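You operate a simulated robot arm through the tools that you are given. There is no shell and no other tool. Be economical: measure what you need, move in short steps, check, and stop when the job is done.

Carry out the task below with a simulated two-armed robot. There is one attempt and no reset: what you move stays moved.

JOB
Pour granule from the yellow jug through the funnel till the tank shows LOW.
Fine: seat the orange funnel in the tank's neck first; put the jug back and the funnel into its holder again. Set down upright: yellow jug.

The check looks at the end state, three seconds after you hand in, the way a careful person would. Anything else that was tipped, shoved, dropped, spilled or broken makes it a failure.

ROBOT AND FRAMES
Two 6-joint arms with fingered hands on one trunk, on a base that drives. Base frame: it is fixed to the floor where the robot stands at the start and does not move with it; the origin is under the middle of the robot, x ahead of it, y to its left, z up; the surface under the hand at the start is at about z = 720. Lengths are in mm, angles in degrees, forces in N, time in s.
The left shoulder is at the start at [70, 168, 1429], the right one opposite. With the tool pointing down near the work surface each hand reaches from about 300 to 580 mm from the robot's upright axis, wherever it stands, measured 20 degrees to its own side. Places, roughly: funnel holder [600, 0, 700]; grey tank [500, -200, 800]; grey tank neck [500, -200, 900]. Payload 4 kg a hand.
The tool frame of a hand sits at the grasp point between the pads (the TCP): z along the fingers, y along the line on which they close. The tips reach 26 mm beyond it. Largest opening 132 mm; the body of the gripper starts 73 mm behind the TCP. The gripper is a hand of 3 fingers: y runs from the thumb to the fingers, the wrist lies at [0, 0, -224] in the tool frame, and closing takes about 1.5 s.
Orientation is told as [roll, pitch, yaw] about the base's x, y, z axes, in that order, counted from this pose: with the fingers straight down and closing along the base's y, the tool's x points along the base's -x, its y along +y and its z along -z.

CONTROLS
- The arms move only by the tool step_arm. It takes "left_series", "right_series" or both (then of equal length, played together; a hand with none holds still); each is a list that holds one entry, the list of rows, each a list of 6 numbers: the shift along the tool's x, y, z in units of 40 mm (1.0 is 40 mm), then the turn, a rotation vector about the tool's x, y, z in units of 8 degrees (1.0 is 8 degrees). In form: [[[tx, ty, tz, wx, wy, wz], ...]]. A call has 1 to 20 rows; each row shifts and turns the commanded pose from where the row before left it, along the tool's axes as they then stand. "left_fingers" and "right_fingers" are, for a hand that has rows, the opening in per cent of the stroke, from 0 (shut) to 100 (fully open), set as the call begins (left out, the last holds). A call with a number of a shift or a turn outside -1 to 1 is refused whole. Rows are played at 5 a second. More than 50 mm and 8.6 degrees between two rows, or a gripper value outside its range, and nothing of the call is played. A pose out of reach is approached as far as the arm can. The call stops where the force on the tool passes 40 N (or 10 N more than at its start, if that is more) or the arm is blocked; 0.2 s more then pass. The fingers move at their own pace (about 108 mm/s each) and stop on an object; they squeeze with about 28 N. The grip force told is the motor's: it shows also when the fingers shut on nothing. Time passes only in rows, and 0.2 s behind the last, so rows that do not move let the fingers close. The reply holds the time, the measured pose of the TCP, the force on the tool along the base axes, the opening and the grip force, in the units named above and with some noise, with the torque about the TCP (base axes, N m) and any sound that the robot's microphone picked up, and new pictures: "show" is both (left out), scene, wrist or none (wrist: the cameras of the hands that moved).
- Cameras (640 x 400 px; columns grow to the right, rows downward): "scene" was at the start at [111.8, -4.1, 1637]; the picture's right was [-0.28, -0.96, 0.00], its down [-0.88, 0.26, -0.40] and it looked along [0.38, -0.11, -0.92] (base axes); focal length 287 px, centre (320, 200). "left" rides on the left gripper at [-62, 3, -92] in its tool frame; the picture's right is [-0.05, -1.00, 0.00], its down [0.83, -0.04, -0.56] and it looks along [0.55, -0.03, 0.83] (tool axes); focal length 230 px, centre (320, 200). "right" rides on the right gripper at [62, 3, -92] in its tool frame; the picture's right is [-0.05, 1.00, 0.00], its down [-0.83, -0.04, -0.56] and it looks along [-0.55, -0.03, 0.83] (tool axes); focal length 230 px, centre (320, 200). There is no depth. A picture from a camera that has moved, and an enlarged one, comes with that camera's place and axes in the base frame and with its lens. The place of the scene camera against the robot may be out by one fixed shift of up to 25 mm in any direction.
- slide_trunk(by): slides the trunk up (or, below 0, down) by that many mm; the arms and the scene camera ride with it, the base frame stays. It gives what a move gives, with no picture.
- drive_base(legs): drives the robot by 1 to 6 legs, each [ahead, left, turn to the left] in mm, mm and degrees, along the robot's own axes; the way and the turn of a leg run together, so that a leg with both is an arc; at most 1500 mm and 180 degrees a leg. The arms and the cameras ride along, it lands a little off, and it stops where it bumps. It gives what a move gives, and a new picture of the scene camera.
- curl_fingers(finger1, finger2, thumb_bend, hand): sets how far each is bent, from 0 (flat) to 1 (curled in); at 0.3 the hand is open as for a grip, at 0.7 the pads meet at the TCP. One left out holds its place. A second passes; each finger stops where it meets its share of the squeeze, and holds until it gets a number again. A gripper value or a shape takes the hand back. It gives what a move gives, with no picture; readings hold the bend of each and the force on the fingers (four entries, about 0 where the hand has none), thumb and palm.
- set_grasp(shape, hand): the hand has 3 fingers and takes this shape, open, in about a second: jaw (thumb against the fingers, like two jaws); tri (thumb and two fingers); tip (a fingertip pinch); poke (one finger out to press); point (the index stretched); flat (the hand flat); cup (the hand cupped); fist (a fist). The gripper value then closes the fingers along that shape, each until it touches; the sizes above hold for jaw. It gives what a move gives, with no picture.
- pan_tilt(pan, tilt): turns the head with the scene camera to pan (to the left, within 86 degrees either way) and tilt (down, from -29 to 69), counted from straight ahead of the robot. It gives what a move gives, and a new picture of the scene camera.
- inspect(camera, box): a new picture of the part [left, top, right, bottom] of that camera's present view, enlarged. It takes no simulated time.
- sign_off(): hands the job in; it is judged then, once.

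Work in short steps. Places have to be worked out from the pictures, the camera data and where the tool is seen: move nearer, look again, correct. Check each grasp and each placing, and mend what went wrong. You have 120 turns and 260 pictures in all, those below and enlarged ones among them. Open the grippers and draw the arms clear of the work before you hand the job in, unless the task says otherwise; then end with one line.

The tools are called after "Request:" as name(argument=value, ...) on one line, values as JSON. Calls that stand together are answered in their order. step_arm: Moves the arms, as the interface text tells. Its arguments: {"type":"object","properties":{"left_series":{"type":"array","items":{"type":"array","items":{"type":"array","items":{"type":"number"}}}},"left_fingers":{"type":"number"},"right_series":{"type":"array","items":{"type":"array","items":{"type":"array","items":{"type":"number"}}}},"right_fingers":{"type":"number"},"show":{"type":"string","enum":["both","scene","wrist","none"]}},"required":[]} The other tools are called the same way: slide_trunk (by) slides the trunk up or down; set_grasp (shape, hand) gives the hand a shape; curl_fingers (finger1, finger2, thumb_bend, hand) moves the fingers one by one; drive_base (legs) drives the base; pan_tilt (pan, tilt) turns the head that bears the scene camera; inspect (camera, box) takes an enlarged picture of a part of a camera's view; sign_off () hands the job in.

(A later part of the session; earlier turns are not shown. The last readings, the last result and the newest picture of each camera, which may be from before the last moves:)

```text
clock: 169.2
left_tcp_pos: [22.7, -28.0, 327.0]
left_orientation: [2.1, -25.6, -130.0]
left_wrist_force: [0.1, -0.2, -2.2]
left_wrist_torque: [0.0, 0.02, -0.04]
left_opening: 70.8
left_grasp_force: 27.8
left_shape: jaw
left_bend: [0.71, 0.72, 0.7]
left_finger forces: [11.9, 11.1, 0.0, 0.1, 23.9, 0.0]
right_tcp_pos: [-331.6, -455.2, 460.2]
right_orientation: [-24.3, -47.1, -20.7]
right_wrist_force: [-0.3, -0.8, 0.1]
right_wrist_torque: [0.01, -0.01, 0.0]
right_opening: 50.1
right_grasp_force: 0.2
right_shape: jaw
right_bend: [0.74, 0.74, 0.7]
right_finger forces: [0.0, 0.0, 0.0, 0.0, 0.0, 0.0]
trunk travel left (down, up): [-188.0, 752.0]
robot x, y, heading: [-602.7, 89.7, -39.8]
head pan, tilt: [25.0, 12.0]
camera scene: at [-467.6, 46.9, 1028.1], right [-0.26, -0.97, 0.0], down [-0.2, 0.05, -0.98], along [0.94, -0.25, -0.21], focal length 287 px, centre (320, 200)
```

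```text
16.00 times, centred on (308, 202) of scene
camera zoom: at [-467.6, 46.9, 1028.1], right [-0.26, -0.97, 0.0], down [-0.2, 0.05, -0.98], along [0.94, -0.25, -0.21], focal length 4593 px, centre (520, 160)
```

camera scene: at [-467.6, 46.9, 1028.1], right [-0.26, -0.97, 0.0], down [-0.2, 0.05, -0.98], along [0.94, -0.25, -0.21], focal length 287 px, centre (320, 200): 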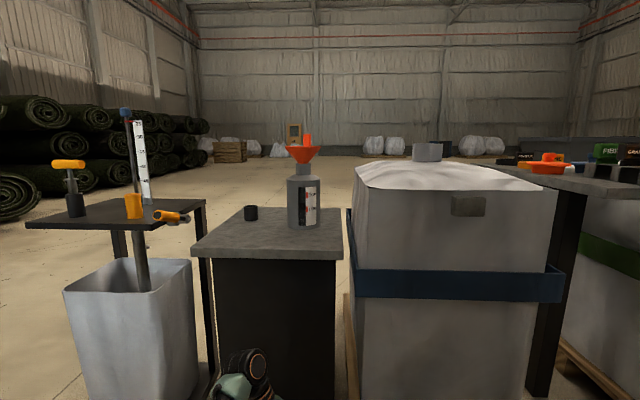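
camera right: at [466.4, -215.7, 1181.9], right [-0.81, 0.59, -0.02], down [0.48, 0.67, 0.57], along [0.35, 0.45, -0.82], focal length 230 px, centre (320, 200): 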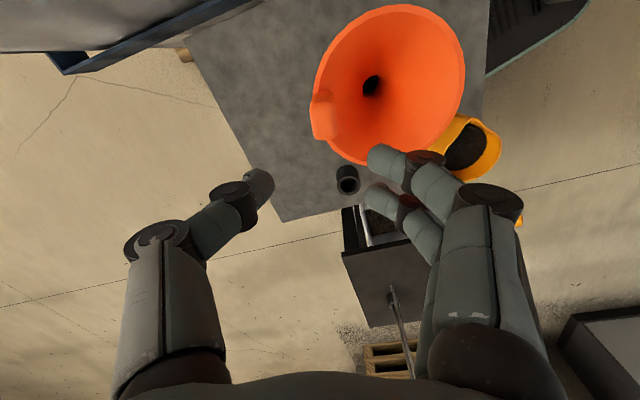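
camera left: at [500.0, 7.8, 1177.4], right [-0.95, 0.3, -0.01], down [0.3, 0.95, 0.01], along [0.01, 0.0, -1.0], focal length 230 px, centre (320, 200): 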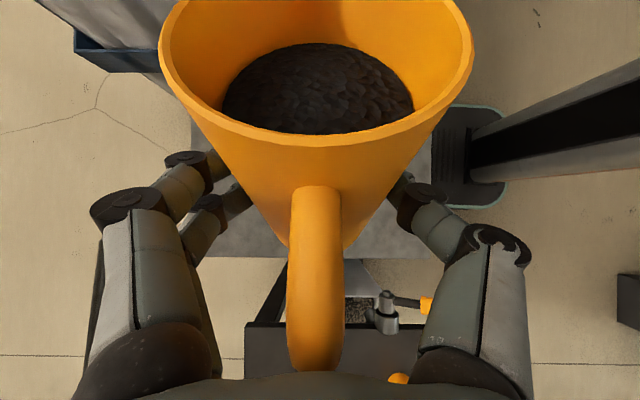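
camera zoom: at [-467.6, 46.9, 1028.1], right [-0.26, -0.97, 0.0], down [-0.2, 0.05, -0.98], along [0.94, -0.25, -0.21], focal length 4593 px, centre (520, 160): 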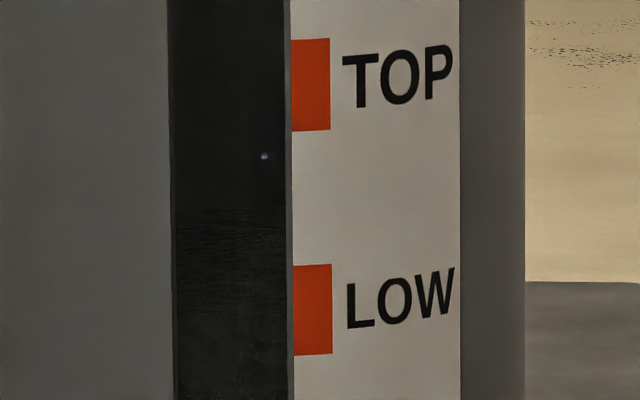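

The surface now sits about 2 mm below the LOW mark's centre — the tank shows LOW. Now the jug goes back: raise the trunk, turn, and drive to the original jug station.

Request:
slide_trunk(by=400)

Request:
slide_trunk(by=350)

Request:
pan_tilt(pan=-8, tilt=58)

Request:
drive_base(legs=[[0, 0, 20], [549, 104, 0]])

```text
clock: 173.0
left_tcp_pos: [21.8, -28.0, 727.0]
left_orientation: [2.2, -25.4, -129.9]
left_wrist_force: [0.8, 0.3, -2.1]
left_wrist_torque: [0.03, -0.01, -0.02]
left_opening: 70.9
left_grasp_force: 28.2
left_shape: jaw
left_bend: [0.71, 0.72, 0.7]
left_finger forces: [11.7, 11.1, 0.0, 0.0, 23.9, 0.1]
right_tcp_pos: [-332.4, -455.5, 859.0]
right_orientation: [-24.3, -47.2, -20.8]
right_wrist_force: [0.0, 0.3, 1.2]
right_wrist_torque: [0.02, -0.03, 0.01]
right_opening: 50.1
right_grasp_force: 0.1
right_shape: jaw
right_bend: [0.74, 0.74, 0.7]
right_finger forces: [0.1, 0.0, 0.1, 0.1, 0.0, 0.0]
trunk travel left (down, up): [-588.0, 352.0]
robot x, y, heading: [-602.0, 92.2, -40.1]
head pan, tilt: [25.0, 12.0]
```

```text
clock: 176.4
left_tcp_pos: [21.6, -28.3, 1077.8]
left_orientation: [2.1, -25.5, -130.0]
left_wrist_force: [0.2, -0.6, -1.7]
left_wrist_torque: [0.02, -0.03, 0.01]
left_opening: 70.8
left_grasp_force: 28.1
left_shape: jaw
left_bend: [0.71, 0.72, 0.7]
left_finger forces: [11.8, 11.1, 0.0, 0.0, 23.9, 0.2]
right_tcp_pos: [-331.6, -452.9, 1209.1]
right_orientation: [-24.3, -47.1, -20.7]
right_wrist_force: [0.8, -0.1, 0.8]
right_wrist_torque: [0.01, -0.02, 0.0]
right_opening: 50.3
right_grasp_force: 0.1
right_shape: jaw
right_bend: [0.74, 0.74, 0.7]
right_finger forces: [0.1, 0.0, 0.0, 0.0, 0.0, 0.0]
trunk travel left (down, up): [-938.0, 2.0]
robot x, y, heading: [-601.6, 92.9, -40.0]
head pan, tilt: [25.0, 12.0]
```

```text
clock: 177.6
left_tcp_pos: [23.0, -27.7, 1078.0]
left_orientation: [2.1, -25.5, -129.9]
left_wrist_force: [0.3, 0.3, -2.3]
left_wrist_torque: [-0.01, -0.02, 0.0]
left_opening: 70.9
left_grasp_force: 28.5
left_shape: jaw
left_bend: [0.71, 0.72, 0.7]
left_finger forces: [11.8, 11.1, 0.0, 0.0, 23.9, 0.1]
right_tcp_pos: [-332.2, -454.2, 1208.0]
right_orientation: [-24.3, -47.2, -20.7]
right_wrist_force: [0.5, -0.7, -0.3]
right_wrist_torque: [-0.02, 0.01, 0.01]
right_opening: 50.1
right_grasp_force: 0.1
right_shape: jaw
right_bend: [0.74, 0.74, 0.7]
right_finger forces: [0.0, 0.0, 0.0, 0.0, 0.0, 0.0]
trunk travel left (down, up): [-938.0, 2.0]
robot x, y, heading: [-601.0, 94.7, -39.7]
head pan, tilt: [-8.0, 58.0]
camera scene: at [-511.2, 19.8, 1709.4], right [-0.74, -0.67, 0.0], down [-0.57, 0.63, -0.53], along [0.35, -0.39, -0.85], focal length 287 px, centre (320, 200)
```

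scene: 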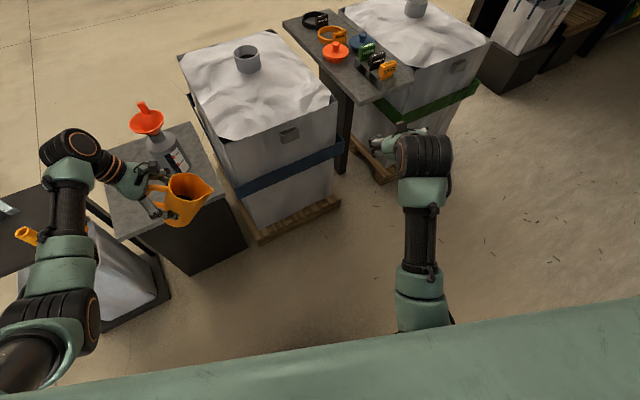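

```text
clock: 181.9
left_tcp_pos: [576.7, 103.6, 1078.3]
left_orientation: [2.1, -25.5, -109.9]
left_wrist_force: [0.2, -0.8, -1.9]
left_wrist_torque: [0.06, 0.01, -0.02]
left_opening: 70.8
left_grasp_force: 27.7
left_shape: jaw
left_bend: [0.71, 0.72, 0.7]
left_finger forces: [11.9, 11.0, 0.1, 0.0, 24.0, 0.0]
right_tcp_pos: [390.0, -419.1, 1209.8]
right_orientation: [-24.3, -47.2, -0.7]
right_wrist_force: [0.2, -0.3, -0.2]
right_wrist_torque: [0.01, -0.01, 0.0]
right_opening: 50.0
right_grasp_force: 0.0
right_shape: jaw
right_bend: [0.74, 0.74, 0.7]
right_finger forces: [0.1, 0.0, 0.0, 0.0, 0.1, 0.1]
trunk travel left (down, up): [-938.0, 2.0]
robot x, y, heading: [-46.5, -1.5, -20.2]
head pan, tilt: [-8.0, 58.0]
camera scene: at [62.0, -35.0, 1709.5], right [-0.47, -0.88, 0.0], down [-0.75, 0.4, -0.53], along [0.47, -0.25, -0.85], focal length 287 px, centre (320, 200)
```

scene: 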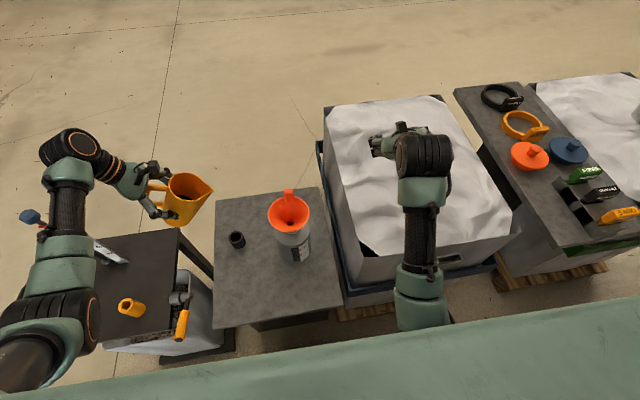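

Landed precisely. Move the jug inward and turn it upright.

Request:
step_arm(left_series=[[[-0.55, -0.29, 0.41, 0, 0, 0], [-0.55, -0.29, 0.41, 0, 0, 0], [-0.55, -0.29, 0.41, 0, 0, 0], [-0.55, -0.29, 0.41, 0, 0, 0], [0, 0, 0, 0, -0.51, 0], [0, 0, 0, 0, -0.51, 0], [0, 0, 0, 0, -0.51, 0], [0, 0, 0, 0, -0.51, 0], [0, 0, 0, 0, -0.51, 0], [0, 0, 0, 0, -0.51, 0], [0, 0, 0, 0, -0.51, 0], [0, 0, 0, 0, -0.51, 0], [0, 0, 0, 0, 0, 0]]], show="wrist")

```text
clock: 184.7
left_tcp_pos: [498.1, 16.0, 1054.7]
left_orientation: [3.5, -58.0, -112.0]
left_wrist_force: [0.6, 0.1, -1.9]
left_wrist_torque: [0.07, -0.01, -0.01]
left_opening: 70.5
left_grasp_force: 28.3
left_shape: jaw
left_bend: [0.71, 0.72, 0.7]
left_finger forces: [12.0, 11.3, 0.1, 0.0, 24.2, 0.0]
right_tcp_pos: [390.8, -418.2, 1208.4]
right_orientation: [-24.3, -47.0, -0.6]
right_wrist_force: [1.1, 0.6, 0.1]
right_wrist_torque: [-0.01, 0.01, -0.03]
right_opening: 50.1
right_grasp_force: 0.1
right_shape: jaw
right_bend: [0.74, 0.74, 0.7]
right_finger forces: [0.0, 0.0, 0.1, 0.0, 0.0, 0.1]
trunk travel left (down, up): [-938.0, 2.0]
robot x, y, heading: [-48.0, 3.2, -20.0]
head pan, tilt: [-8.0, 58.0]
camera left: at [513.1, 60.6, 1156.2], right [-0.95, 0.3, 0.01], down [0.27, 0.87, -0.41], along [-0.13, -0.39, -0.91], focal length 230 px, centre (320, 200)
```

left: 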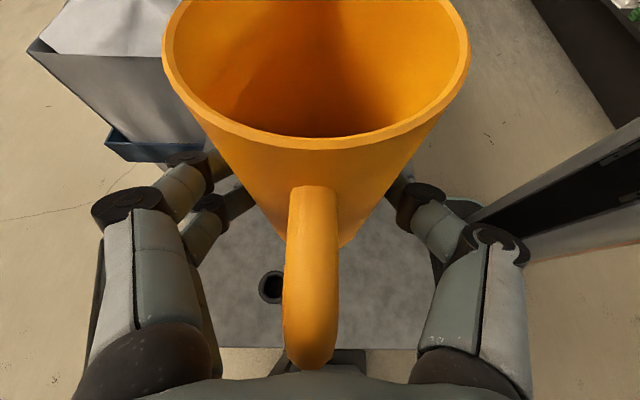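

Jug is upright and steady. Bring it back over its original spot (z≈900), reversing the earlier path.

Request:
step_arm(left_series=[[[0.46, -0.43, 0.3, 0, 0, 0], [0.46, -0.43, 0.3, 0, 0, 0], [0.46, -0.43, 0.3, 0, 0, 0], [0.46, -0.43, 0.3, 0, 0, 0], [0.46, -0.43, 0.3, 0, 0, 0], [0.46, -0.43, 0.3, 0, 0, 0], [0.46, -0.42, 0.29, 0, 0, 0], [0, 0, 0, 0, 0, 0]]], show="none")

Request:
inspect(camera="scene", box=[150, 200, 330, 340])

```text
clock: 186.5
left_tcp_pos: [388.8, 51.1, 896.8]
left_orientation: [3.5, -58.1, -112.0]
left_wrist_force: [0.5, -0.7, -2.0]
left_wrist_torque: [0.06, -0.04, 0.02]
left_opening: 70.4
left_grasp_force: 27.9
left_shape: jaw
left_bend: [0.71, 0.72, 0.7]
left_finger forces: [12.0, 11.3, 0.1, 0.1, 23.9, 0.0]
right_tcp_pos: [390.7, -420.2, 1208.3]
right_orientation: [-24.3, -47.1, -0.7]
right_wrist_force: [-0.9, -0.3, -0.3]
right_wrist_torque: [-0.01, 0.03, -0.01]
right_opening: 50.1
right_grasp_force: 0.1
right_shape: jaw
right_bend: [0.74, 0.74, 0.7]
right_finger forces: [0.0, 0.1, 0.1, 0.0, 0.0, 0.1]
trunk travel left (down, up): [-938.0, 2.0]
robot x, y, heading: [-51.9, 1.4, -20.0]
head pan, tilt: [-8.0, 58.0]
```

```text
2.86 times, centred on (240, 270) of scene
camera zoom: at [63.9, -35.5, 1709.4], right [-0.47, -0.88, 0.0], down [-0.75, 0.4, -0.53], along [0.47, -0.25, -0.85], focal length 820 px, centre (549, 0)
```

zoom: 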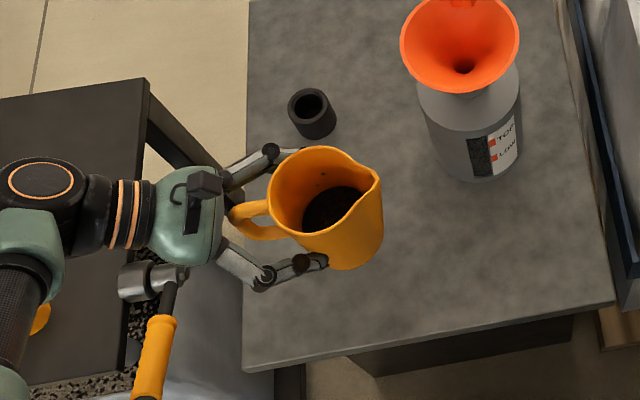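

Correct x by −8 mm and lower with the trunk to just above the table.

Request:
step_arm(left_series=[[[-0.03, -0.19, 0.05, 0, 0, 0], [0, 0, 0, 0, 0, 0]]], show="none")

Request:
slide_trunk(by=-88)

Request:
inspect(camera="scene", box=[120, 200, 300, 340])

Request:
inspect(camera="left", box=[0, 0, 640, 400])

```text
clock: 187.1
left_tcp_pos: [380.2, 52.1, 896.7]
left_orientation: [3.6, -58.1, -112.0]
left_wrist_force: [0.2, 0.1, -2.8]
left_wrist_torque: [0.06, 0.01, -0.04]
left_opening: 70.7
left_grasp_force: 28.1
left_shape: jaw
left_bend: [0.71, 0.72, 0.7]
left_finger forces: [12.1, 11.3, 0.0, 0.0, 24.0, 0.1]
right_tcp_pos: [390.9, -418.7, 1208.8]
right_orientation: [-24.3, -47.1, -0.6]
right_wrist_force: [-0.5, 0.1, 0.2]
right_wrist_torque: [-0.01, -0.01, 0.0]
right_opening: 50.3
right_grasp_force: 0.1
right_shape: jaw
right_bend: [0.74, 0.74, 0.7]
right_finger forces: [0.1, 0.0, 0.0, 0.0, 0.0, 0.0]
trunk travel left (down, up): [-938.0, 2.0]
robot x, y, heading: [-54.1, 2.1, -19.9]
head pan, tilt: [-8.0, 58.0]
```

```text
clock: 188.3
left_tcp_pos: [381.4, 51.3, 809.3]
left_orientation: [3.6, -58.1, -112.0]
left_wrist_force: [0.3, 0.8, -2.3]
left_wrist_torque: [0.09, 0.04, 0.01]
left_opening: 70.6
left_grasp_force: 28.3
left_shape: jaw
left_bend: [0.71, 0.72, 0.7]
left_finger forces: [11.9, 11.2, 0.1, 0.0, 24.1, 0.0]
right_tcp_pos: [390.7, -419.1, 1120.5]
right_orientation: [-24.4, -47.0, -0.7]
right_wrist_force: [-0.4, 0.7, -0.6]
right_wrist_torque: [0.0, 0.0, -0.01]
right_opening: 50.2
right_grasp_force: 0.1
right_shape: jaw
right_bend: [0.74, 0.74, 0.7]
right_finger forces: [0.0, 0.1, 0.1, 0.0, 0.0, 0.0]
trunk travel left (down, up): [-850.0, 90.0]
robot x, y, heading: [-50.8, 2.0, -19.9]
head pan, tilt: [-8.0, 58.0]
```

```text
2.86 times, centred on (210, 270) of scene
camera zoom: at [63.8, -35.4, 1621.4], right [-0.47, -0.88, 0.0], down [-0.75, 0.4, -0.53], along [0.47, -0.25, -0.85], focal length 820 px, centre (634, 0)
```

zoom: 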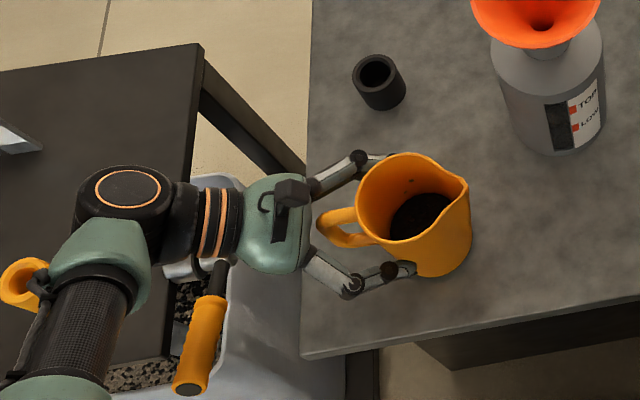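

```text
1.00 times, centred on (320, 200) of left (not enlarged: the box is as wide or as high as the picture)
camera zoom: at [395.6, 95.7, 910.8], right [-0.95, 0.3, 0.01], down [0.27, 0.87, -0.41], along [-0.13, -0.39, -0.91], focal length 230 px, centre (320, 200)
```

zoom: 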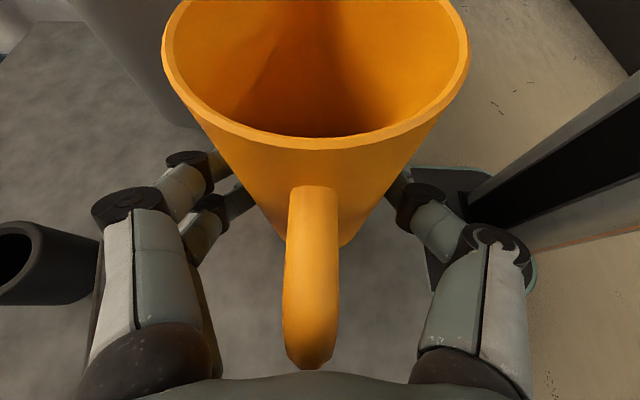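

Request:
step_arm(left_series=[[[0.063, 0, 0.039, 0, 0, 0], [0.063, 0, 0.039, 0, 0, 0], [0.063, 0, 0.039, 0, 0, 0], [0, 0, 0, 0, 0, 0]]], show="none")

Request:
step_arm(left_series=[[[0.05, 0, 0.03, 0, 0, 0], [0, 0, 0, 0, 0, 0]]], show="none")

```text
clock: 189.3
left_tcp_pos: [382.2, 50.9, 800.3]
left_orientation: [3.6, -58.1, -112.0]
left_wrist_force: [-0.5, 0.2, -1.2]
left_wrist_torque: [0.02, 0.0, 0.01]
left_opening: 70.8
left_grasp_force: 28.1
left_shape: jaw
left_bend: [0.71, 0.72, 0.7]
left_finger forces: [12.0, 11.2, 0.0, 0.0, 23.9, 0.0]
right_tcp_pos: [391.1, -419.3, 1119.8]
right_orientation: [-24.2, -47.2, -0.7]
right_wrist_force: [-0.3, 0.0, 1.0]
right_wrist_torque: [-0.01, -0.03, 0.01]
right_opening: 49.9
right_grasp_force: 0.1
right_shape: jaw
right_bend: [0.74, 0.74, 0.7]
right_finger forces: [0.0, 0.1, 0.0, 0.0, 0.0, 0.1]
trunk travel left (down, up): [-850.0, 90.0]
robot x, y, heading: [-50.0, -0.3, -19.5]
head pan, tilt: [-8.0, 58.0]
```

```text
clock: 189.9
left_tcp_pos: [380.9, 51.4, 798.0]
left_orientation: [3.9, -58.2, -112.2]
left_wrist_force: [-1.0, -0.2, 5.9]
left_wrist_torque: [0.0, 0.07, -0.03]
left_opening: 70.8
left_grasp_force: 28.1
left_shape: jaw
left_bend: [0.71, 0.72, 0.7]
left_finger forces: [11.8, 11.6, 0.1, 0.0, 24.6, 0.0]
right_tcp_pos: [389.6, -418.8, 1121.1]
right_orientation: [-24.3, -47.1, -0.8]
right_wrist_force: [0.4, 0.0, 0.0]
right_wrist_torque: [0.01, 0.02, -0.01]
right_opening: 50.1
right_grasp_force: 0.1
right_shape: jaw
right_bend: [0.74, 0.74, 0.7]
right_finger forces: [0.1, 0.0, 0.1, 0.0, 0.1, 0.0]
trunk travel left (down, up): [-850.0, 90.0]
robot x, y, heading: [-47.6, 0.5, -20.1]
head pan, tilt: [-8.0, 58.0]
```

Contact on the table (z 798, as at pick-up). Open the hand.

Request:
step_arm(left_series=[[[0, 0, 0, 0, 0, 0], [0, 0, 0, 0, 0, 0], [0, 0, 0, 0, 0, 0], [0, 0, 0, 0, 0, 0], [0, 0, 0, 0, 0, 0], [0, 0, 0, 0, 0, 0], [0, 0, 0, 0, 0, 0]]], left_fingers=100, show="wrist")

Request:
inspect(camera="scene", box=[120, 200, 300, 340])

```text
clock: 191.5
left_tcp_pos: [382.5, 51.1, 798.1]
left_orientation: [3.7, -58.1, -112.0]
left_wrist_force: [0.6, 0.3, -0.3]
left_wrist_torque: [0.01, -0.01, 0.0]
left_opening: 132.1
left_grasp_force: 0.1
left_shape: jaw
left_bend: [0.3, 0.3, 0.3]
left_finger forces: [0.0, 0.0, 0.0, 0.0, 0.0, 0.1]
right_tcp_pos: [390.7, -419.7, 1122.0]
right_orientation: [-24.3, -47.1, -0.7]
right_wrist_force: [0.1, -0.5, -0.5]
right_wrist_torque: [0.0, -0.03, -0.01]
right_opening: 50.1
right_grasp_force: 0.2
right_shape: jaw
right_bend: [0.74, 0.74, 0.7]
right_finger forces: [0.0, 0.0, 0.0, 0.1, 0.0, 0.1]
trunk travel left (down, up): [-850.0, 90.0]
robot x, y, heading: [-48.4, 3.0, -19.9]
head pan, tilt: [-8.0, 58.0]
camera left: at [396.2, 95.7, 899.1], right [-0.95, 0.3, 0.01], down [0.27, 0.87, -0.41], along [-0.13, -0.39, -0.91], focal length 230 px, centre (320, 200)
```

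left: 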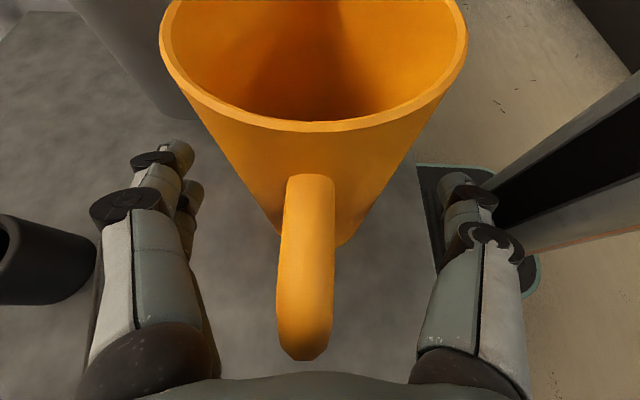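

```text
2.86 times, centred on (210, 270) of scene
camera zoom: at [63.6, -35.4, 1621.4], right [-0.47, -0.88, 0.0], down [-0.75, 0.4, -0.53], along [0.47, -0.25, -0.85], focal length 820 px, centre (634, 0)
```

zoom: 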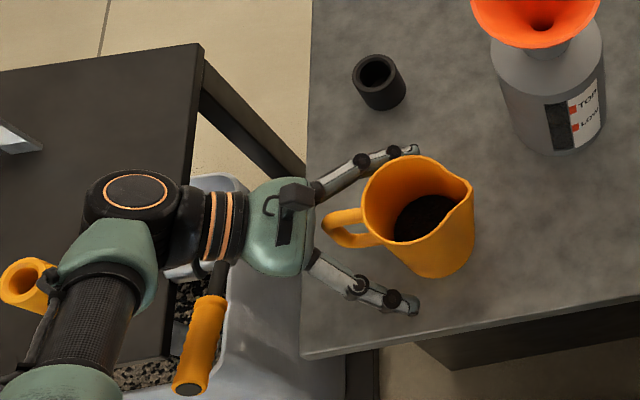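

Jug stands upright in its place. Retreat the hand back along its axis, then raise.

Request:
step_arm(left_series=[[[0, 0, -0.6, 0, 0, 0], [0, 0, -0.8, 0, 0, 0], [0, 0, -0.8, 0, 0, 0], [0, 0, -0.8, 0, 0, 0], [0, 0, -0.5, 0, 0, 0], [-0.5, 0, -0.3, 0, 0, 0], [-0.5, 0, -0.3, 0, 0, 0]]], show="scene")

Request:
slide_trunk(by=88)

```text
clock: 193.1
left_tcp_pos: [415.9, 163.3, 918.6]
left_orientation: [3.6, -58.1, -112.1]
left_wrist_force: [-0.1, 0.0, 0.1]
left_wrist_torque: [0.03, -0.03, -0.02]
left_opening: 132.2
left_grasp_force: 0.1
left_shape: jaw
left_bend: [0.3, 0.3, 0.3]
left_finger forces: [0.0, 0.1, 0.1, 0.0, 0.0, 0.0]
right_tcp_pos: [389.4, -418.6, 1121.4]
right_orientation: [-24.4, -47.0, -0.8]
right_wrist_force: [-0.4, 0.1, 0.2]
right_wrist_torque: [0.04, -0.01, 0.01]
right_opening: 50.1
right_grasp_force: 0.0
right_shape: jaw
right_bend: [0.74, 0.74, 0.7]
right_finger forces: [0.0, 0.0, 0.0, 0.0, 0.0, 0.0]
trunk travel left (down, up): [-850.0, 90.0]
robot x, y, heading: [-49.6, 0.2, -20.0]
head pan, tilt: [-8.0, 58.0]
camera scene: at [62.9, -35.0, 1621.4], right [-0.47, -0.88, 0.0], down [-0.75, 0.4, -0.53], along [0.47, -0.25, -0.85], focal length 287 px, centre (320, 200)
```

scene: 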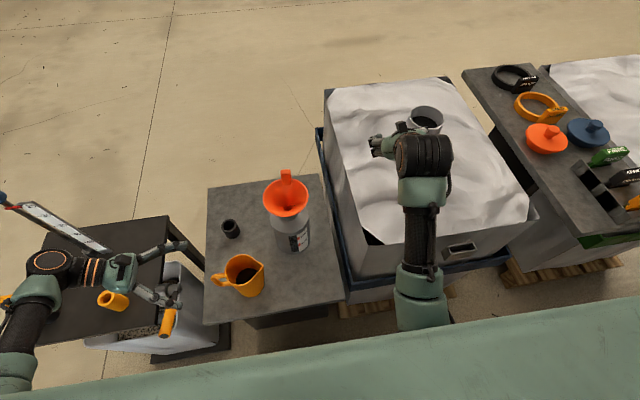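

```text
clock: 194.3
left_tcp_pos: [417.1, 164.3, 1006.1]
left_orientation: [3.6, -58.1, -111.9]
left_wrist_force: [-0.3, 0.1, -0.1]
left_wrist_torque: [0.0, 0.0, -0.01]
left_opening: 132.1
left_grasp_force: 0.1
left_shape: jaw
left_bend: [0.3, 0.3, 0.3]
left_finger forces: [0.1, 0.0, 0.1, 0.0, 0.0, 0.0]
right_tcp_pos: [390.0, -418.2, 1209.8]
right_orientation: [-24.5, -47.1, -0.7]
right_wrist_force: [-0.5, 0.5, 0.4]
right_wrist_torque: [0.01, -0.02, 0.0]
right_opening: 50.3
right_grasp_force: 0.0
right_shape: jaw
right_bend: [0.74, 0.74, 0.7]
right_finger forces: [0.1, 0.1, 0.0, 0.0, 0.0, 0.1]
trunk travel left (down, up): [-938.0, 2.0]
robot x, y, heading: [-46.0, 1.5, -20.1]
head pan, tilt: [-8.0, 58.0]
```

Now the funnel: turn the base back to heading 0 so the right hand is near the tab, as at the seating.

Request:
drive_base(legs=[[0, 0, 20]])

Request:
step_arm(right_series=[[[0.7, 0.27, 0.59, 0, 0, 0], [0.7, 0.27, 0.59, 0, 0, 0], [0.7, 0.27, 0.59, 0, 0, 0], [0, 0, 0, -0.525, 0.518, -0.626], [0, 0, 0, -0.525, 0.518, -0.626], [0, 0, 0, -0.525, 0.518, -0.626], [0, 0, 0, -0.525, 0.518, -0.626], [0, 0, 0, -0.525, 0.518, -0.626], [0, 0, 0, -0.525, 0.518, -0.626], [0, 0, 0, -0.525, 0.518, -0.626], [0, 0, 0, -0.525, 0.518, -0.626], [0, 0, 0, -0.525, 0.518, -0.626], [0, 0, 0, 0, 0, 0]]], show="both")

```text
clock: 195.8
left_tcp_pos: [332.3, 312.6, 1006.2]
left_orientation: [3.6, -58.0, -91.9]
left_wrist_force: [-0.2, 0.1, 0.3]
left_wrist_torque: [0.01, 0.0, -0.03]
left_opening: 131.9
left_grasp_force: 0.0
left_shape: jaw
left_bend: [0.3, 0.3, 0.3]
left_finger forces: [0.0, 0.0, 0.0, 0.1, 0.0, 0.0]
right_tcp_pos: [507.4, -244.0, 1208.1]
right_orientation: [-24.3, -47.1, 19.2]
right_wrist_force: [0.2, 0.0, -0.4]
right_wrist_torque: [0.0, -0.01, 0.0]
right_opening: 50.1
right_grasp_force: 0.2
right_shape: jaw
right_bend: [0.74, 0.74, 0.7]
right_finger forces: [0.0, 0.0, 0.1, 0.0, 0.0, 0.0]
trunk travel left (down, up): [-938.0, 2.0]
robot x, y, heading: [-48.5, 2.0, 0.1]
head pan, tilt: [-8.0, 58.0]
camera scene: at [74.3, 3.7, 1709.4], right [-0.14, -0.99, 0.0], down [-0.84, 0.12, -0.53], along [0.52, -0.07, -0.85], focal length 287 px, centre (320, 200)
```

scene: 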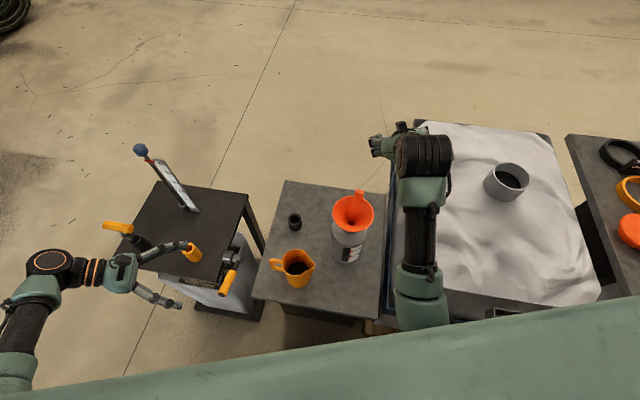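

```text
clock: 198.6
left_tcp_pos: [332.7, 313.8, 1006.0]
left_orientation: [3.7, -58.1, -92.1]
left_wrist_force: [0.2, -0.5, 0.5]
left_wrist_torque: [0.01, 0.0, -0.02]
left_opening: 131.7
left_grasp_force: 0.1
left_shape: jaw
left_bend: [0.3, 0.3, 0.3]
left_finger forces: [0.0, 0.1, 0.0, 0.0, 0.1, 0.0]
right_tcp_pos: [506.5, -242.9, 1096.1]
right_orientation: [0.1, -0.1, 57.1]
right_wrist_force: [0.1, -0.3, -0.8]
right_wrist_torque: [0.02, 0.02, -0.04]
right_opening: 50.1
right_grasp_force: 0.1
right_shape: jaw
right_bend: [0.74, 0.74, 0.7]
right_finger forces: [0.1, 0.0, 0.1, 0.0, 0.0, 0.0]
trunk travel left (down, up): [-938.0, 2.0]
robot x, y, heading: [-49.4, 1.8, 0.0]
head pan, tilt: [-8.0, 58.0]
camera scene: at [73.6, 4.4, 1709.4], right [-0.14, -0.99, 0.0], down [-0.84, 0.12, -0.53], along [0.52, -0.07, -0.85], focal length 287 px, centre (320, 200)
camera right: at [470.9, -293.0, 1186.0], right [-0.81, 0.58, 0.0], down [0.49, 0.67, 0.56], along [0.33, 0.45, -0.83], focal length 230 px, centre (320, 200)
```

scene: 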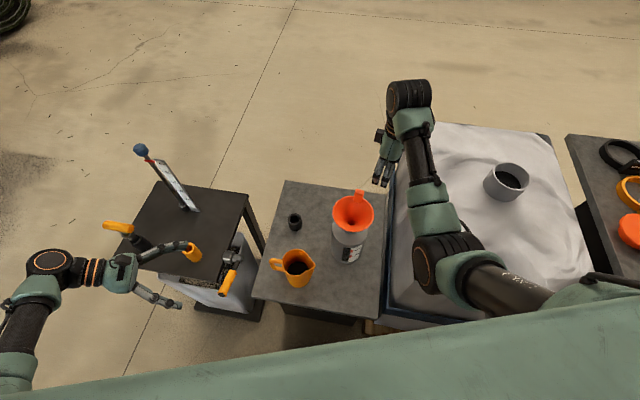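
right: 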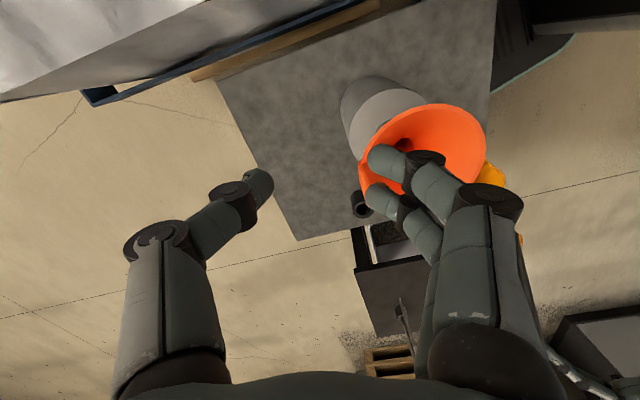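

Orientation matches. Move above the tab (to the recorded release position).

Request:
step_arm(right_series=[[[-0.43, 0.35, 0, 0, 0, 0], [-0.43, 0.35, 0, 0, 0, 0], [-0.43, 0.35, 0, 0, 0, 0], [0, 0, 0, 0, 0, 0]]], show="wrist")

```text
clock: 199.6
left_tcp_pos: [334.3, 312.5, 1006.4]
left_orientation: [3.6, -58.1, -92.0]
left_wrist_force: [-0.9, -0.1, -0.1]
left_wrist_torque: [-0.02, -0.01, -0.03]
left_opening: 132.0
left_grasp_force: 0.1
left_shape: jaw
left_bend: [0.3, 0.3, 0.3]
left_finger forces: [0.1, 0.1, 0.0, 0.1, 0.0, 0.0]
right_tcp_pos: [500.4, -176.7, 1095.1]
right_orientation: [0.0, -0.2, 57.1]
right_wrist_force: [-0.2, 0.0, 0.4]
right_wrist_torque: [0.02, -0.01, 0.01]
right_opening: 50.0
right_grasp_force: 0.0
right_shape: jaw
right_bend: [0.74, 0.74, 0.7]
right_finger forces: [0.1, 0.0, 0.0, 0.0, 0.1, 0.0]
trunk travel left (down, up): [-938.0, 2.0]
robot x, y, heading: [-50.8, 2.2, -0.1]
head pan, tilt: [-8.0, 58.0]
camera right: at [464.0, -226.9, 1186.4], right [-0.81, 0.59, 0.0], down [0.49, 0.67, 0.56], along [0.33, 0.45, -0.83], focal length 230 px, centre (320, 200)
```

right: 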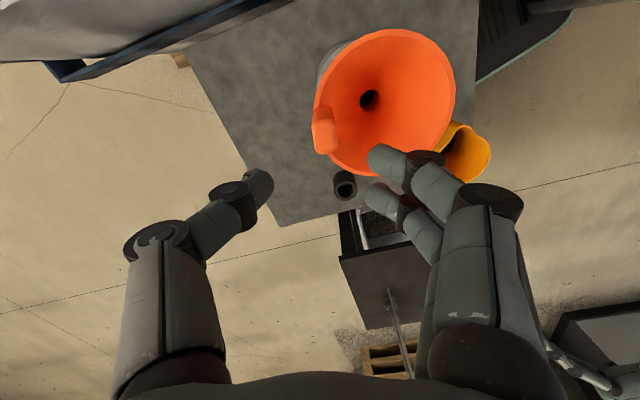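

Tab is right below. Descend to z≈1016 and close.

Request:
step_arm(right_series=[[[0, 0.06, 0.7, 0, 0, 0], [0, 0, 0.7, 0, 0, 0], [0, 0, 0.55, 0, 0, 0], [0, 0, 0, 0, 0, 0]]], show="wrist")

```text
clock: 200.6
left_tcp_pos: [333.1, 311.7, 1006.0]
left_orientation: [3.6, -58.1, -92.0]
left_wrist_force: [0.3, -0.2, 0.5]
left_wrist_torque: [0.02, -0.03, 0.01]
left_opening: 131.9
left_grasp_force: 0.1
left_shape: jaw
left_bend: [0.3, 0.3, 0.3]
left_finger forces: [0.1, 0.0, 0.0, 0.1, 0.0, 0.0]
right_tcp_pos: [496.8, -175.1, 1016.0]
right_orientation: [0.0, -0.2, 57.1]
right_wrist_force: [-0.5, 0.7, 0.9]
right_wrist_torque: [0.04, 0.0, 0.03]
right_opening: 50.1
right_grasp_force: 0.0
right_shape: jaw
right_bend: [0.74, 0.74, 0.7]
right_finger forces: [0.0, 0.1, 0.0, 0.1, 0.0, 0.0]
trunk travel left (down, up): [-938.0, 2.0]
robot x, y, heading: [-50.9, 0.5, -0.0]
head pan, tilt: [-8.0, 58.0]
camera right: at [461.1, -225.3, 1107.6], right [-0.81, 0.59, 0.0], down [0.49, 0.67, 0.56], along [0.33, 0.45, -0.83], focal length 230 px, centre (320, 200)
```

right: 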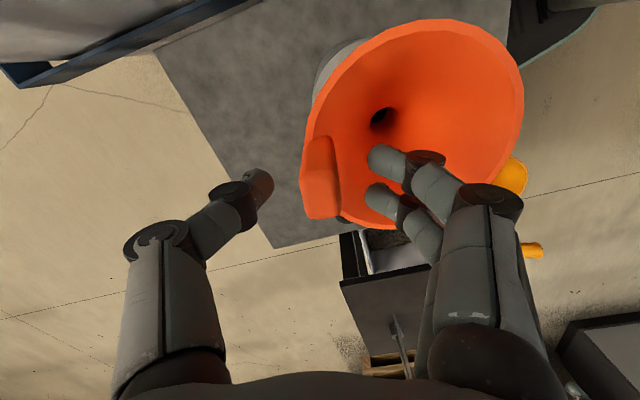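

Well centred. Close on the tab and lift slightly.

Request:
step_arm(right_series=[[[0, 0, 0, 0, 0, 0], [0, 0, 0, 0, 0, 0], [0, 0, 0, 0, 0, 0], [0, 0, 0, 0, 0, 0], [0, 0, 0, 0, 0, 0], [0, 0, 0, 0, 0, 0], [0, 0, 0, 0, 0, 0]]], right_fingers=0, show="none")

Request:
step_arm(right_series=[[[0, 0, -0.3, 0, 0, 0], [0, 0, -0.4, 0, 0, 0], [0, 0, -0.5, 0, 0, 0], [0, 0, -0.5, 0, 0, 0], [0, 0, -0.4, 0, 0, 0]]], show="both")

```text
clock: 202.2
left_tcp_pos: [333.6, 312.5, 1005.9]
left_orientation: [3.6, -58.1, -92.1]
left_wrist_force: [-0.6, 0.5, -0.6]
left_wrist_torque: [-0.02, 0.0, 0.0]
left_opening: 132.0
left_grasp_force: 0.1
left_shape: jaw
left_bend: [0.3, 0.3, 0.3]
left_finger forces: [0.0, 0.1, 0.1, 0.0, 0.1, 0.0]
right_tcp_pos: [498.2, -176.6, 1017.6]
right_orientation: [0.0, -0.2, 57.1]
right_wrist_force: [0.5, 0.0, 2.7]
right_wrist_torque: [0.02, 0.0, -0.02]
right_opening: 8.8
right_grasp_force: 28.2
right_shape: jaw
right_bend: [0.71, 0.72, 0.7]
right_finger forces: [17.2, 10.7, 0.1, 0.1, 24.6, 0.0]
trunk travel left (down, up): [-938.0, 2.0]
robot x, y, heading: [-47.7, 2.7, -0.1]
head pan, tilt: [-8.0, 58.0]
```

```text
clock: 203.4
left_tcp_pos: [333.0, 313.3, 1005.5]
left_orientation: [3.6, -58.0, -92.2]
left_wrist_force: [0.3, 0.3, -0.3]
left_wrist_torque: [0.0, -0.01, -0.01]
left_opening: 131.8
left_grasp_force: 0.2
left_shape: jaw
left_bend: [0.3, 0.3, 0.3]
left_finger forces: [0.1, 0.0, 0.0, 0.1, 0.0, 0.0]
right_tcp_pos: [498.1, -175.2, 1101.1]
right_orientation: [0.0, -0.1, 57.1]
right_wrist_force: [0.1, -0.4, -1.3]
right_wrist_torque: [0.0, -0.06, 0.02]
right_opening: 7.5
right_grasp_force: 28.2
right_shape: jaw
right_bend: [0.7, 0.72, 0.71]
right_finger forces: [17.4, 10.5, 0.1, 0.1, 23.4, 0.1]
trunk travel left (down, up): [-938.0, 2.0]
robot x, y, heading: [-46.8, 2.4, 0.1]
head pan, tilt: [-8.0, 58.0]
camera scene: at [74.0, 4.6, 1709.4], right [-0.14, -0.99, 0.0], down [-0.84, 0.12, -0.53], along [0.52, -0.07, -0.85], focal length 287 px, centre (320, 200)
camera right: at [461.7, -226.0, 1192.3], right [-0.81, 0.59, 0.0], down [0.49, 0.67, 0.56], along [0.33, 0.45, -0.83], focal length 230 px, centre (320, 200)
```

scene: 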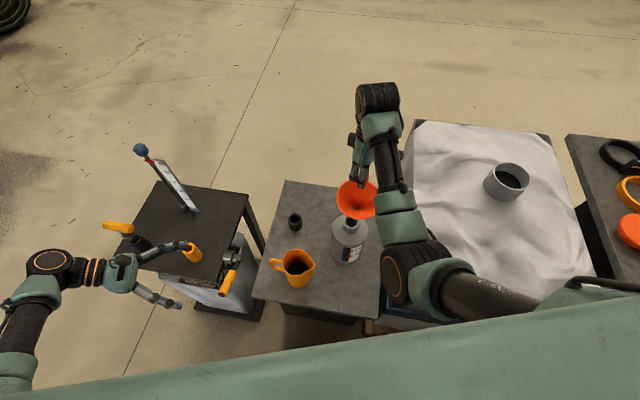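
right: 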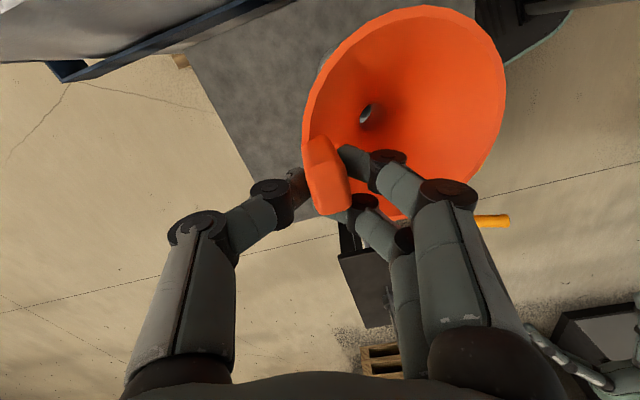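

Funnel is out of the neck and held. Drive back ahead 50 and turn 17° left toward the holder.

Request:
drive_base(legs=[[50, 0, 0], [0, 0, 17]])

Request:
inspect(camera="right", box=[0, 0, 640, 400])

Request:
inspect(camera="scene", box=[300, 140, 410, 250])

```text
clock: 205.3
left_tcp_pos: [276.8, 411.4, 1005.6]
left_orientation: [3.4, -58.0, -74.9]
left_wrist_force: [0.1, -0.1, 0.5]
left_wrist_torque: [-0.01, 0.03, -0.01]
left_opening: 131.9
left_grasp_force: 0.0
left_shape: jaw
left_bend: [0.3, 0.3, 0.3]
left_finger forces: [0.0, 0.0, 0.0, 0.1, 0.1, 0.0]
right_tcp_pos: [578.1, -7.5, 1100.7]
right_orientation: [0.1, -0.2, 74.2]
right_wrist_force: [-0.5, -0.1, -1.2]
right_wrist_torque: [0.0, -0.05, 0.05]
right_opening: 7.8
right_grasp_force: 28.2
right_shape: jaw
right_bend: [0.7, 0.72, 0.71]
right_finger forces: [17.1, 10.5, 0.0, 0.0, 23.3, 0.0]
trunk travel left (down, up): [-938.0, 2.0]
robot x, y, heading: [1.0, 0.1, 17.1]
head pan, tilt: [-8.0, 58.0]
camera scene: at [125.2, 39.1, 1709.1], right [0.16, -0.99, 0.0], down [-0.84, -0.13, -0.53], along [0.52, 0.08, -0.85], focal length 287 px, centre (320, 200)
```

scene: 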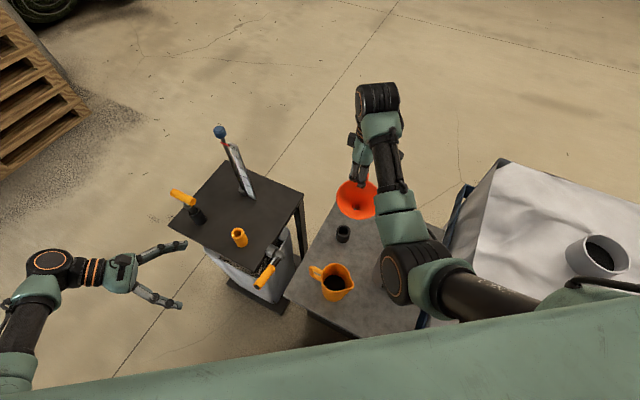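

```text
1.00 times, centred on (320, 200) of right (not enlarged: the box is as wide or as high as the picture)
camera zoom: at [558.5, -66.4, 1190.8], right [-0.95, 0.32, 0.0], down [0.27, 0.79, 0.56], along [0.18, 0.53, -0.83], focal length 230 px, centre (320, 200)
```

zoom: 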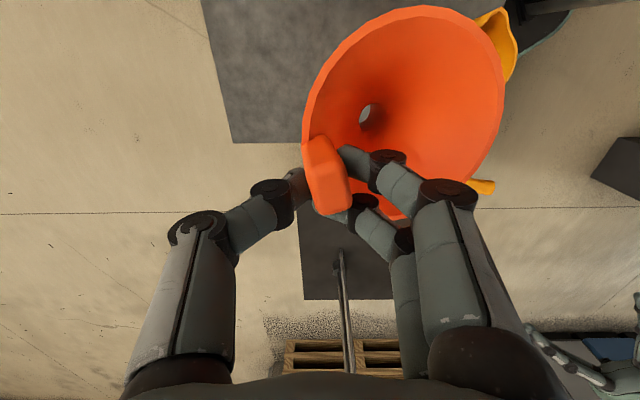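

```text
3.64 times, centred on (355, 195) of scene
camera zoom: at [125.2, 39.1, 1709.1], right [0.16, -0.99, 0.0], down [-0.84, -0.13, -0.53], along [0.52, 0.08, -0.85], focal length 1044 px, centre (193, 218)
```

zoom: 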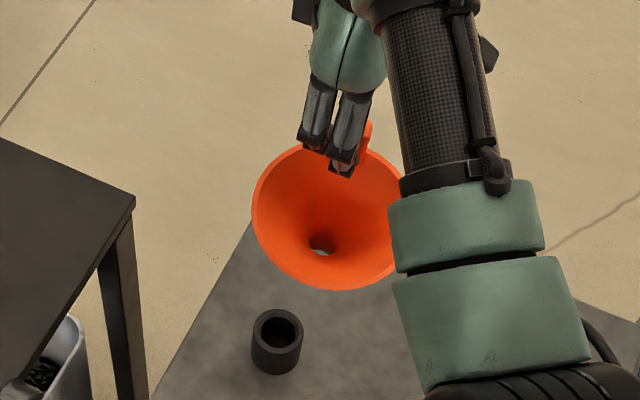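

Move the funnel over the holder and lower it to ~30 mm above for a visual check.

Request:
step_arm(right_series=[[[-0.42, -0.38, 0, 0, 0, 0], [-0.42, -0.38, 0.6, 0, 0, 0], [0, 0, 0.8, 0, 0, 0], [0, 0, 0.8, 0, 0, 0], [0, 0, 0.8, 0, 0, 0], [0, 0, 0.8, 0, 0, 0], [0, 0, 0, 0, 0, 0]]], show="none")

Request:
inspect(camera="scene", box=[310, 180, 400, 270])

Request:
inspect(camera="right", box=[0, 0, 640, 400])

```text
clock: 206.9
left_tcp_pos: [274.3, 412.4, 1006.2]
left_orientation: [3.7, -58.1, -75.0]
left_wrist_force: [0.4, 0.5, -0.5]
left_wrist_torque: [0.0, 0.02, 0.01]
left_opening: 131.8
left_grasp_force: 0.1
left_shape: jaw
left_bend: [0.3, 0.3, 0.3]
left_finger forces: [0.0, 0.0, 0.0, 0.0, 0.1, 0.0]
right_tcp_pos: [612.4, 17.1, 948.6]
right_orientation: [-0.1, -0.2, 74.2]
right_wrist_force: [-0.2, -0.7, -1.5]
right_wrist_torque: [-0.03, -0.06, 0.02]
right_opening: 7.1
right_grasp_force: 27.8
right_shape: jaw
right_bend: [0.7, 0.72, 0.71]
right_finger forces: [17.4, 9.3, 0.1, 0.1, 23.0, 0.0]
trunk travel left (down, up): [-938.0, 2.0]
robot x, y, heading: [-2.4, -0.1, 17.2]
head pan, tilt: [-8.0, 58.0]
```

```text
4.44 times, centred on (355, 225) of scene
camera zoom: at [121.0, 39.6, 1709.4], right [0.16, -0.99, 0.0], down [-0.84, -0.13, -0.53], along [0.52, 0.08, -0.85], focal length 1276 px, centre (164, 89)
```

zoom: 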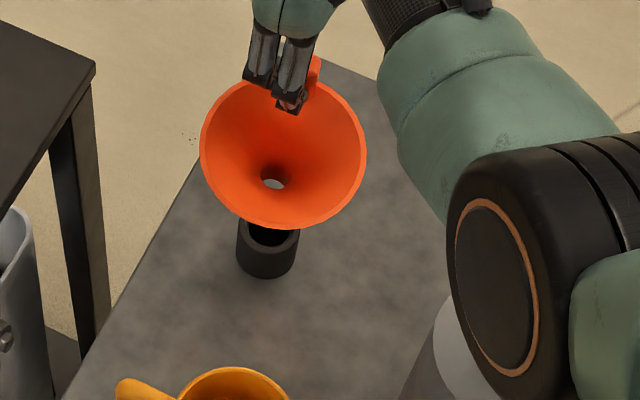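

```text
1.00 times, centred on (320, 200) of right (not enlarged: the box is as wide or as high as the picture)
camera zoom: at [593.8, -42.1, 1039.6], right [-0.95, 0.32, 0.0], down [0.27, 0.79, 0.56], along [0.18, 0.53, -0.83], focal length 230 px, centre (320, 200)
```

zoom: 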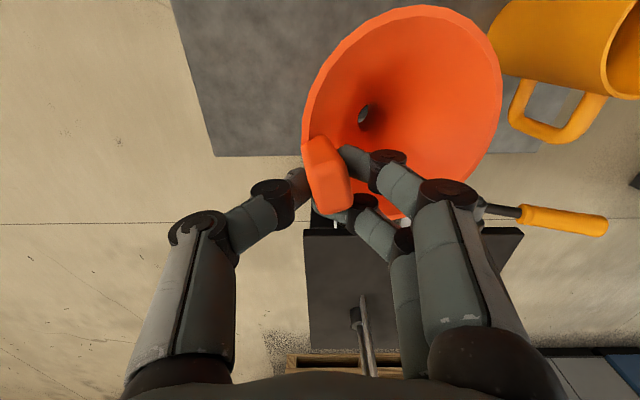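

By comparing with the recorded in-holder grasp, the TCP should be near [611, 7]. Shift −10 mm in y, lower to just above the holder, and look.

Request:
step_arm(right_series=[[[0.25, -0.04, 0, 0, 0, 0], [0, 0, 0.4, 0, 0, 0], [0, 0, 0.4, 0, 0, 0], [0, 0, 0, 0, 0, 0]]], show="none")

Request:
inspect(camera="scene", box=[325, 200, 385, 260])

Request:
inspect(camera="right", box=[280, 60, 440, 200])

```text
clock: 207.9
left_tcp_pos: [273.9, 411.1, 1006.4]
left_orientation: [3.6, -58.1, -75.0]
left_wrist_force: [-0.1, -0.7, -0.2]
left_wrist_torque: [-0.02, -0.04, 0.0]
left_opening: 131.8
left_grasp_force: 0.1
left_shape: jaw
left_bend: [0.3, 0.3, 0.3]
left_finger forces: [0.0, 0.0, 0.0, 0.0, 0.0, 0.0]
right_tcp_pos: [613.6, 6.1, 917.7]
right_orientation: [0.0, -0.2, 74.2]
right_wrist_force: [0.0, -0.7, -1.6]
right_wrist_torque: [0.03, -0.05, 0.0]
right_opening: 7.4
right_grasp_force: 28.1
right_shape: jaw
right_bend: [0.7, 0.72, 0.71]
right_finger forces: [17.4, 9.3, 0.1, 0.1, 23.0, 0.1]
trunk travel left (down, up): [-938.0, 2.0]
robot x, y, heading: [0.7, 2.6, 17.2]
head pan, tilt: [-8.0, 58.0]
```

```text
6.67 times, centred on (355, 230) of scene
camera zoom: at [121.4, 39.3, 1709.4], right [0.16, -0.99, 0.0], down [-0.84, -0.13, -0.53], along [0.52, 0.08, -0.85], focal length 1914 px, centre (87, 0)
```

zoom: 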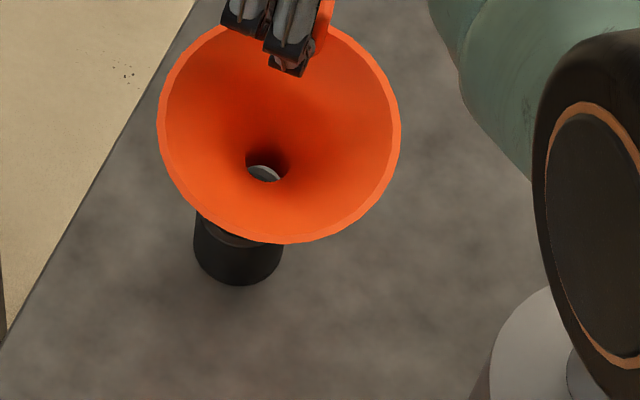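

```text
2.86 times, centred on (360, 130) of right
camera zoom: at [593.7, -51.8, 1008.2], right [-0.95, 0.32, 0.0], down [0.27, 0.79, 0.56], along [0.18, 0.53, -0.83], focal length 657 px, centre (206, 400)
```

zoom: 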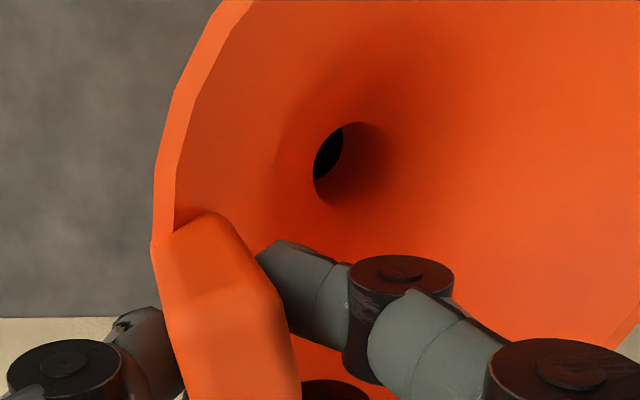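

Scene view suggests ~4 mm more toward +y. Shift and lower gently, watching the force.

Request:
step_arm(right_series=[[[-0.1, 0.03, 0, 0, 0, 0], [0, 0, 0.2, 0, 0, 0], [0, 0, 0.2, 0, 0, 0], [0, 0, 0.2, 0, 0, 0], [0, 0, 0, 0, 0, 0]]], show="none")

Request:
inspect(camera="scene", box=[325, 200, 385, 260])

```text
clock: 209.1
left_tcp_pos: [273.8, 411.3, 1005.9]
left_orientation: [3.7, -58.1, -75.1]
left_wrist_force: [0.3, -0.7, 0.5]
left_wrist_torque: [0.01, -0.05, -0.01]
left_opening: 131.7
left_grasp_force: 0.1
left_shape: jaw
left_bend: [0.3, 0.3, 0.3]
left_finger forces: [0.1, 0.0, 0.0, 0.0, 0.0, 0.0]
right_tcp_pos: [608.6, 9.2, 895.3]
right_orientation: [0.1, -0.2, 74.3]
right_wrist_force: [0.2, 0.4, -1.2]
right_wrist_torque: [0.02, 0.01, 0.0]
right_opening: 7.3
right_grasp_force: 27.9
right_shape: jaw
right_bend: [0.7, 0.73, 0.71]
right_finger forces: [17.4, 10.6, 0.0, 0.1, 22.7, 0.1]
right hand out of reach, approached as far as the arm can: row 4
trunk travel left (down, up): [-938.0, 2.0]
robot x, y, heading: [3.1, -2.2, 17.0]
head pan, tilt: [-8.0, 58.0]
```

```text
6.67 times, centred on (355, 230) of scene
camera zoom: at [121.5, 39.6, 1709.4], right [0.16, -0.99, 0.0], down [-0.84, -0.13, -0.53], along [0.52, 0.08, -0.85], focal length 1914 px, centre (87, 0)
```

zoom: 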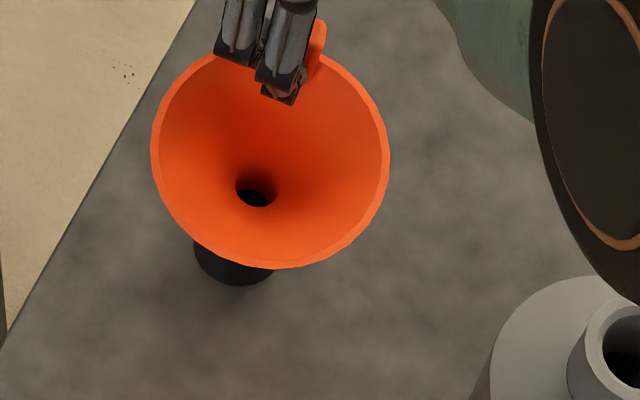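

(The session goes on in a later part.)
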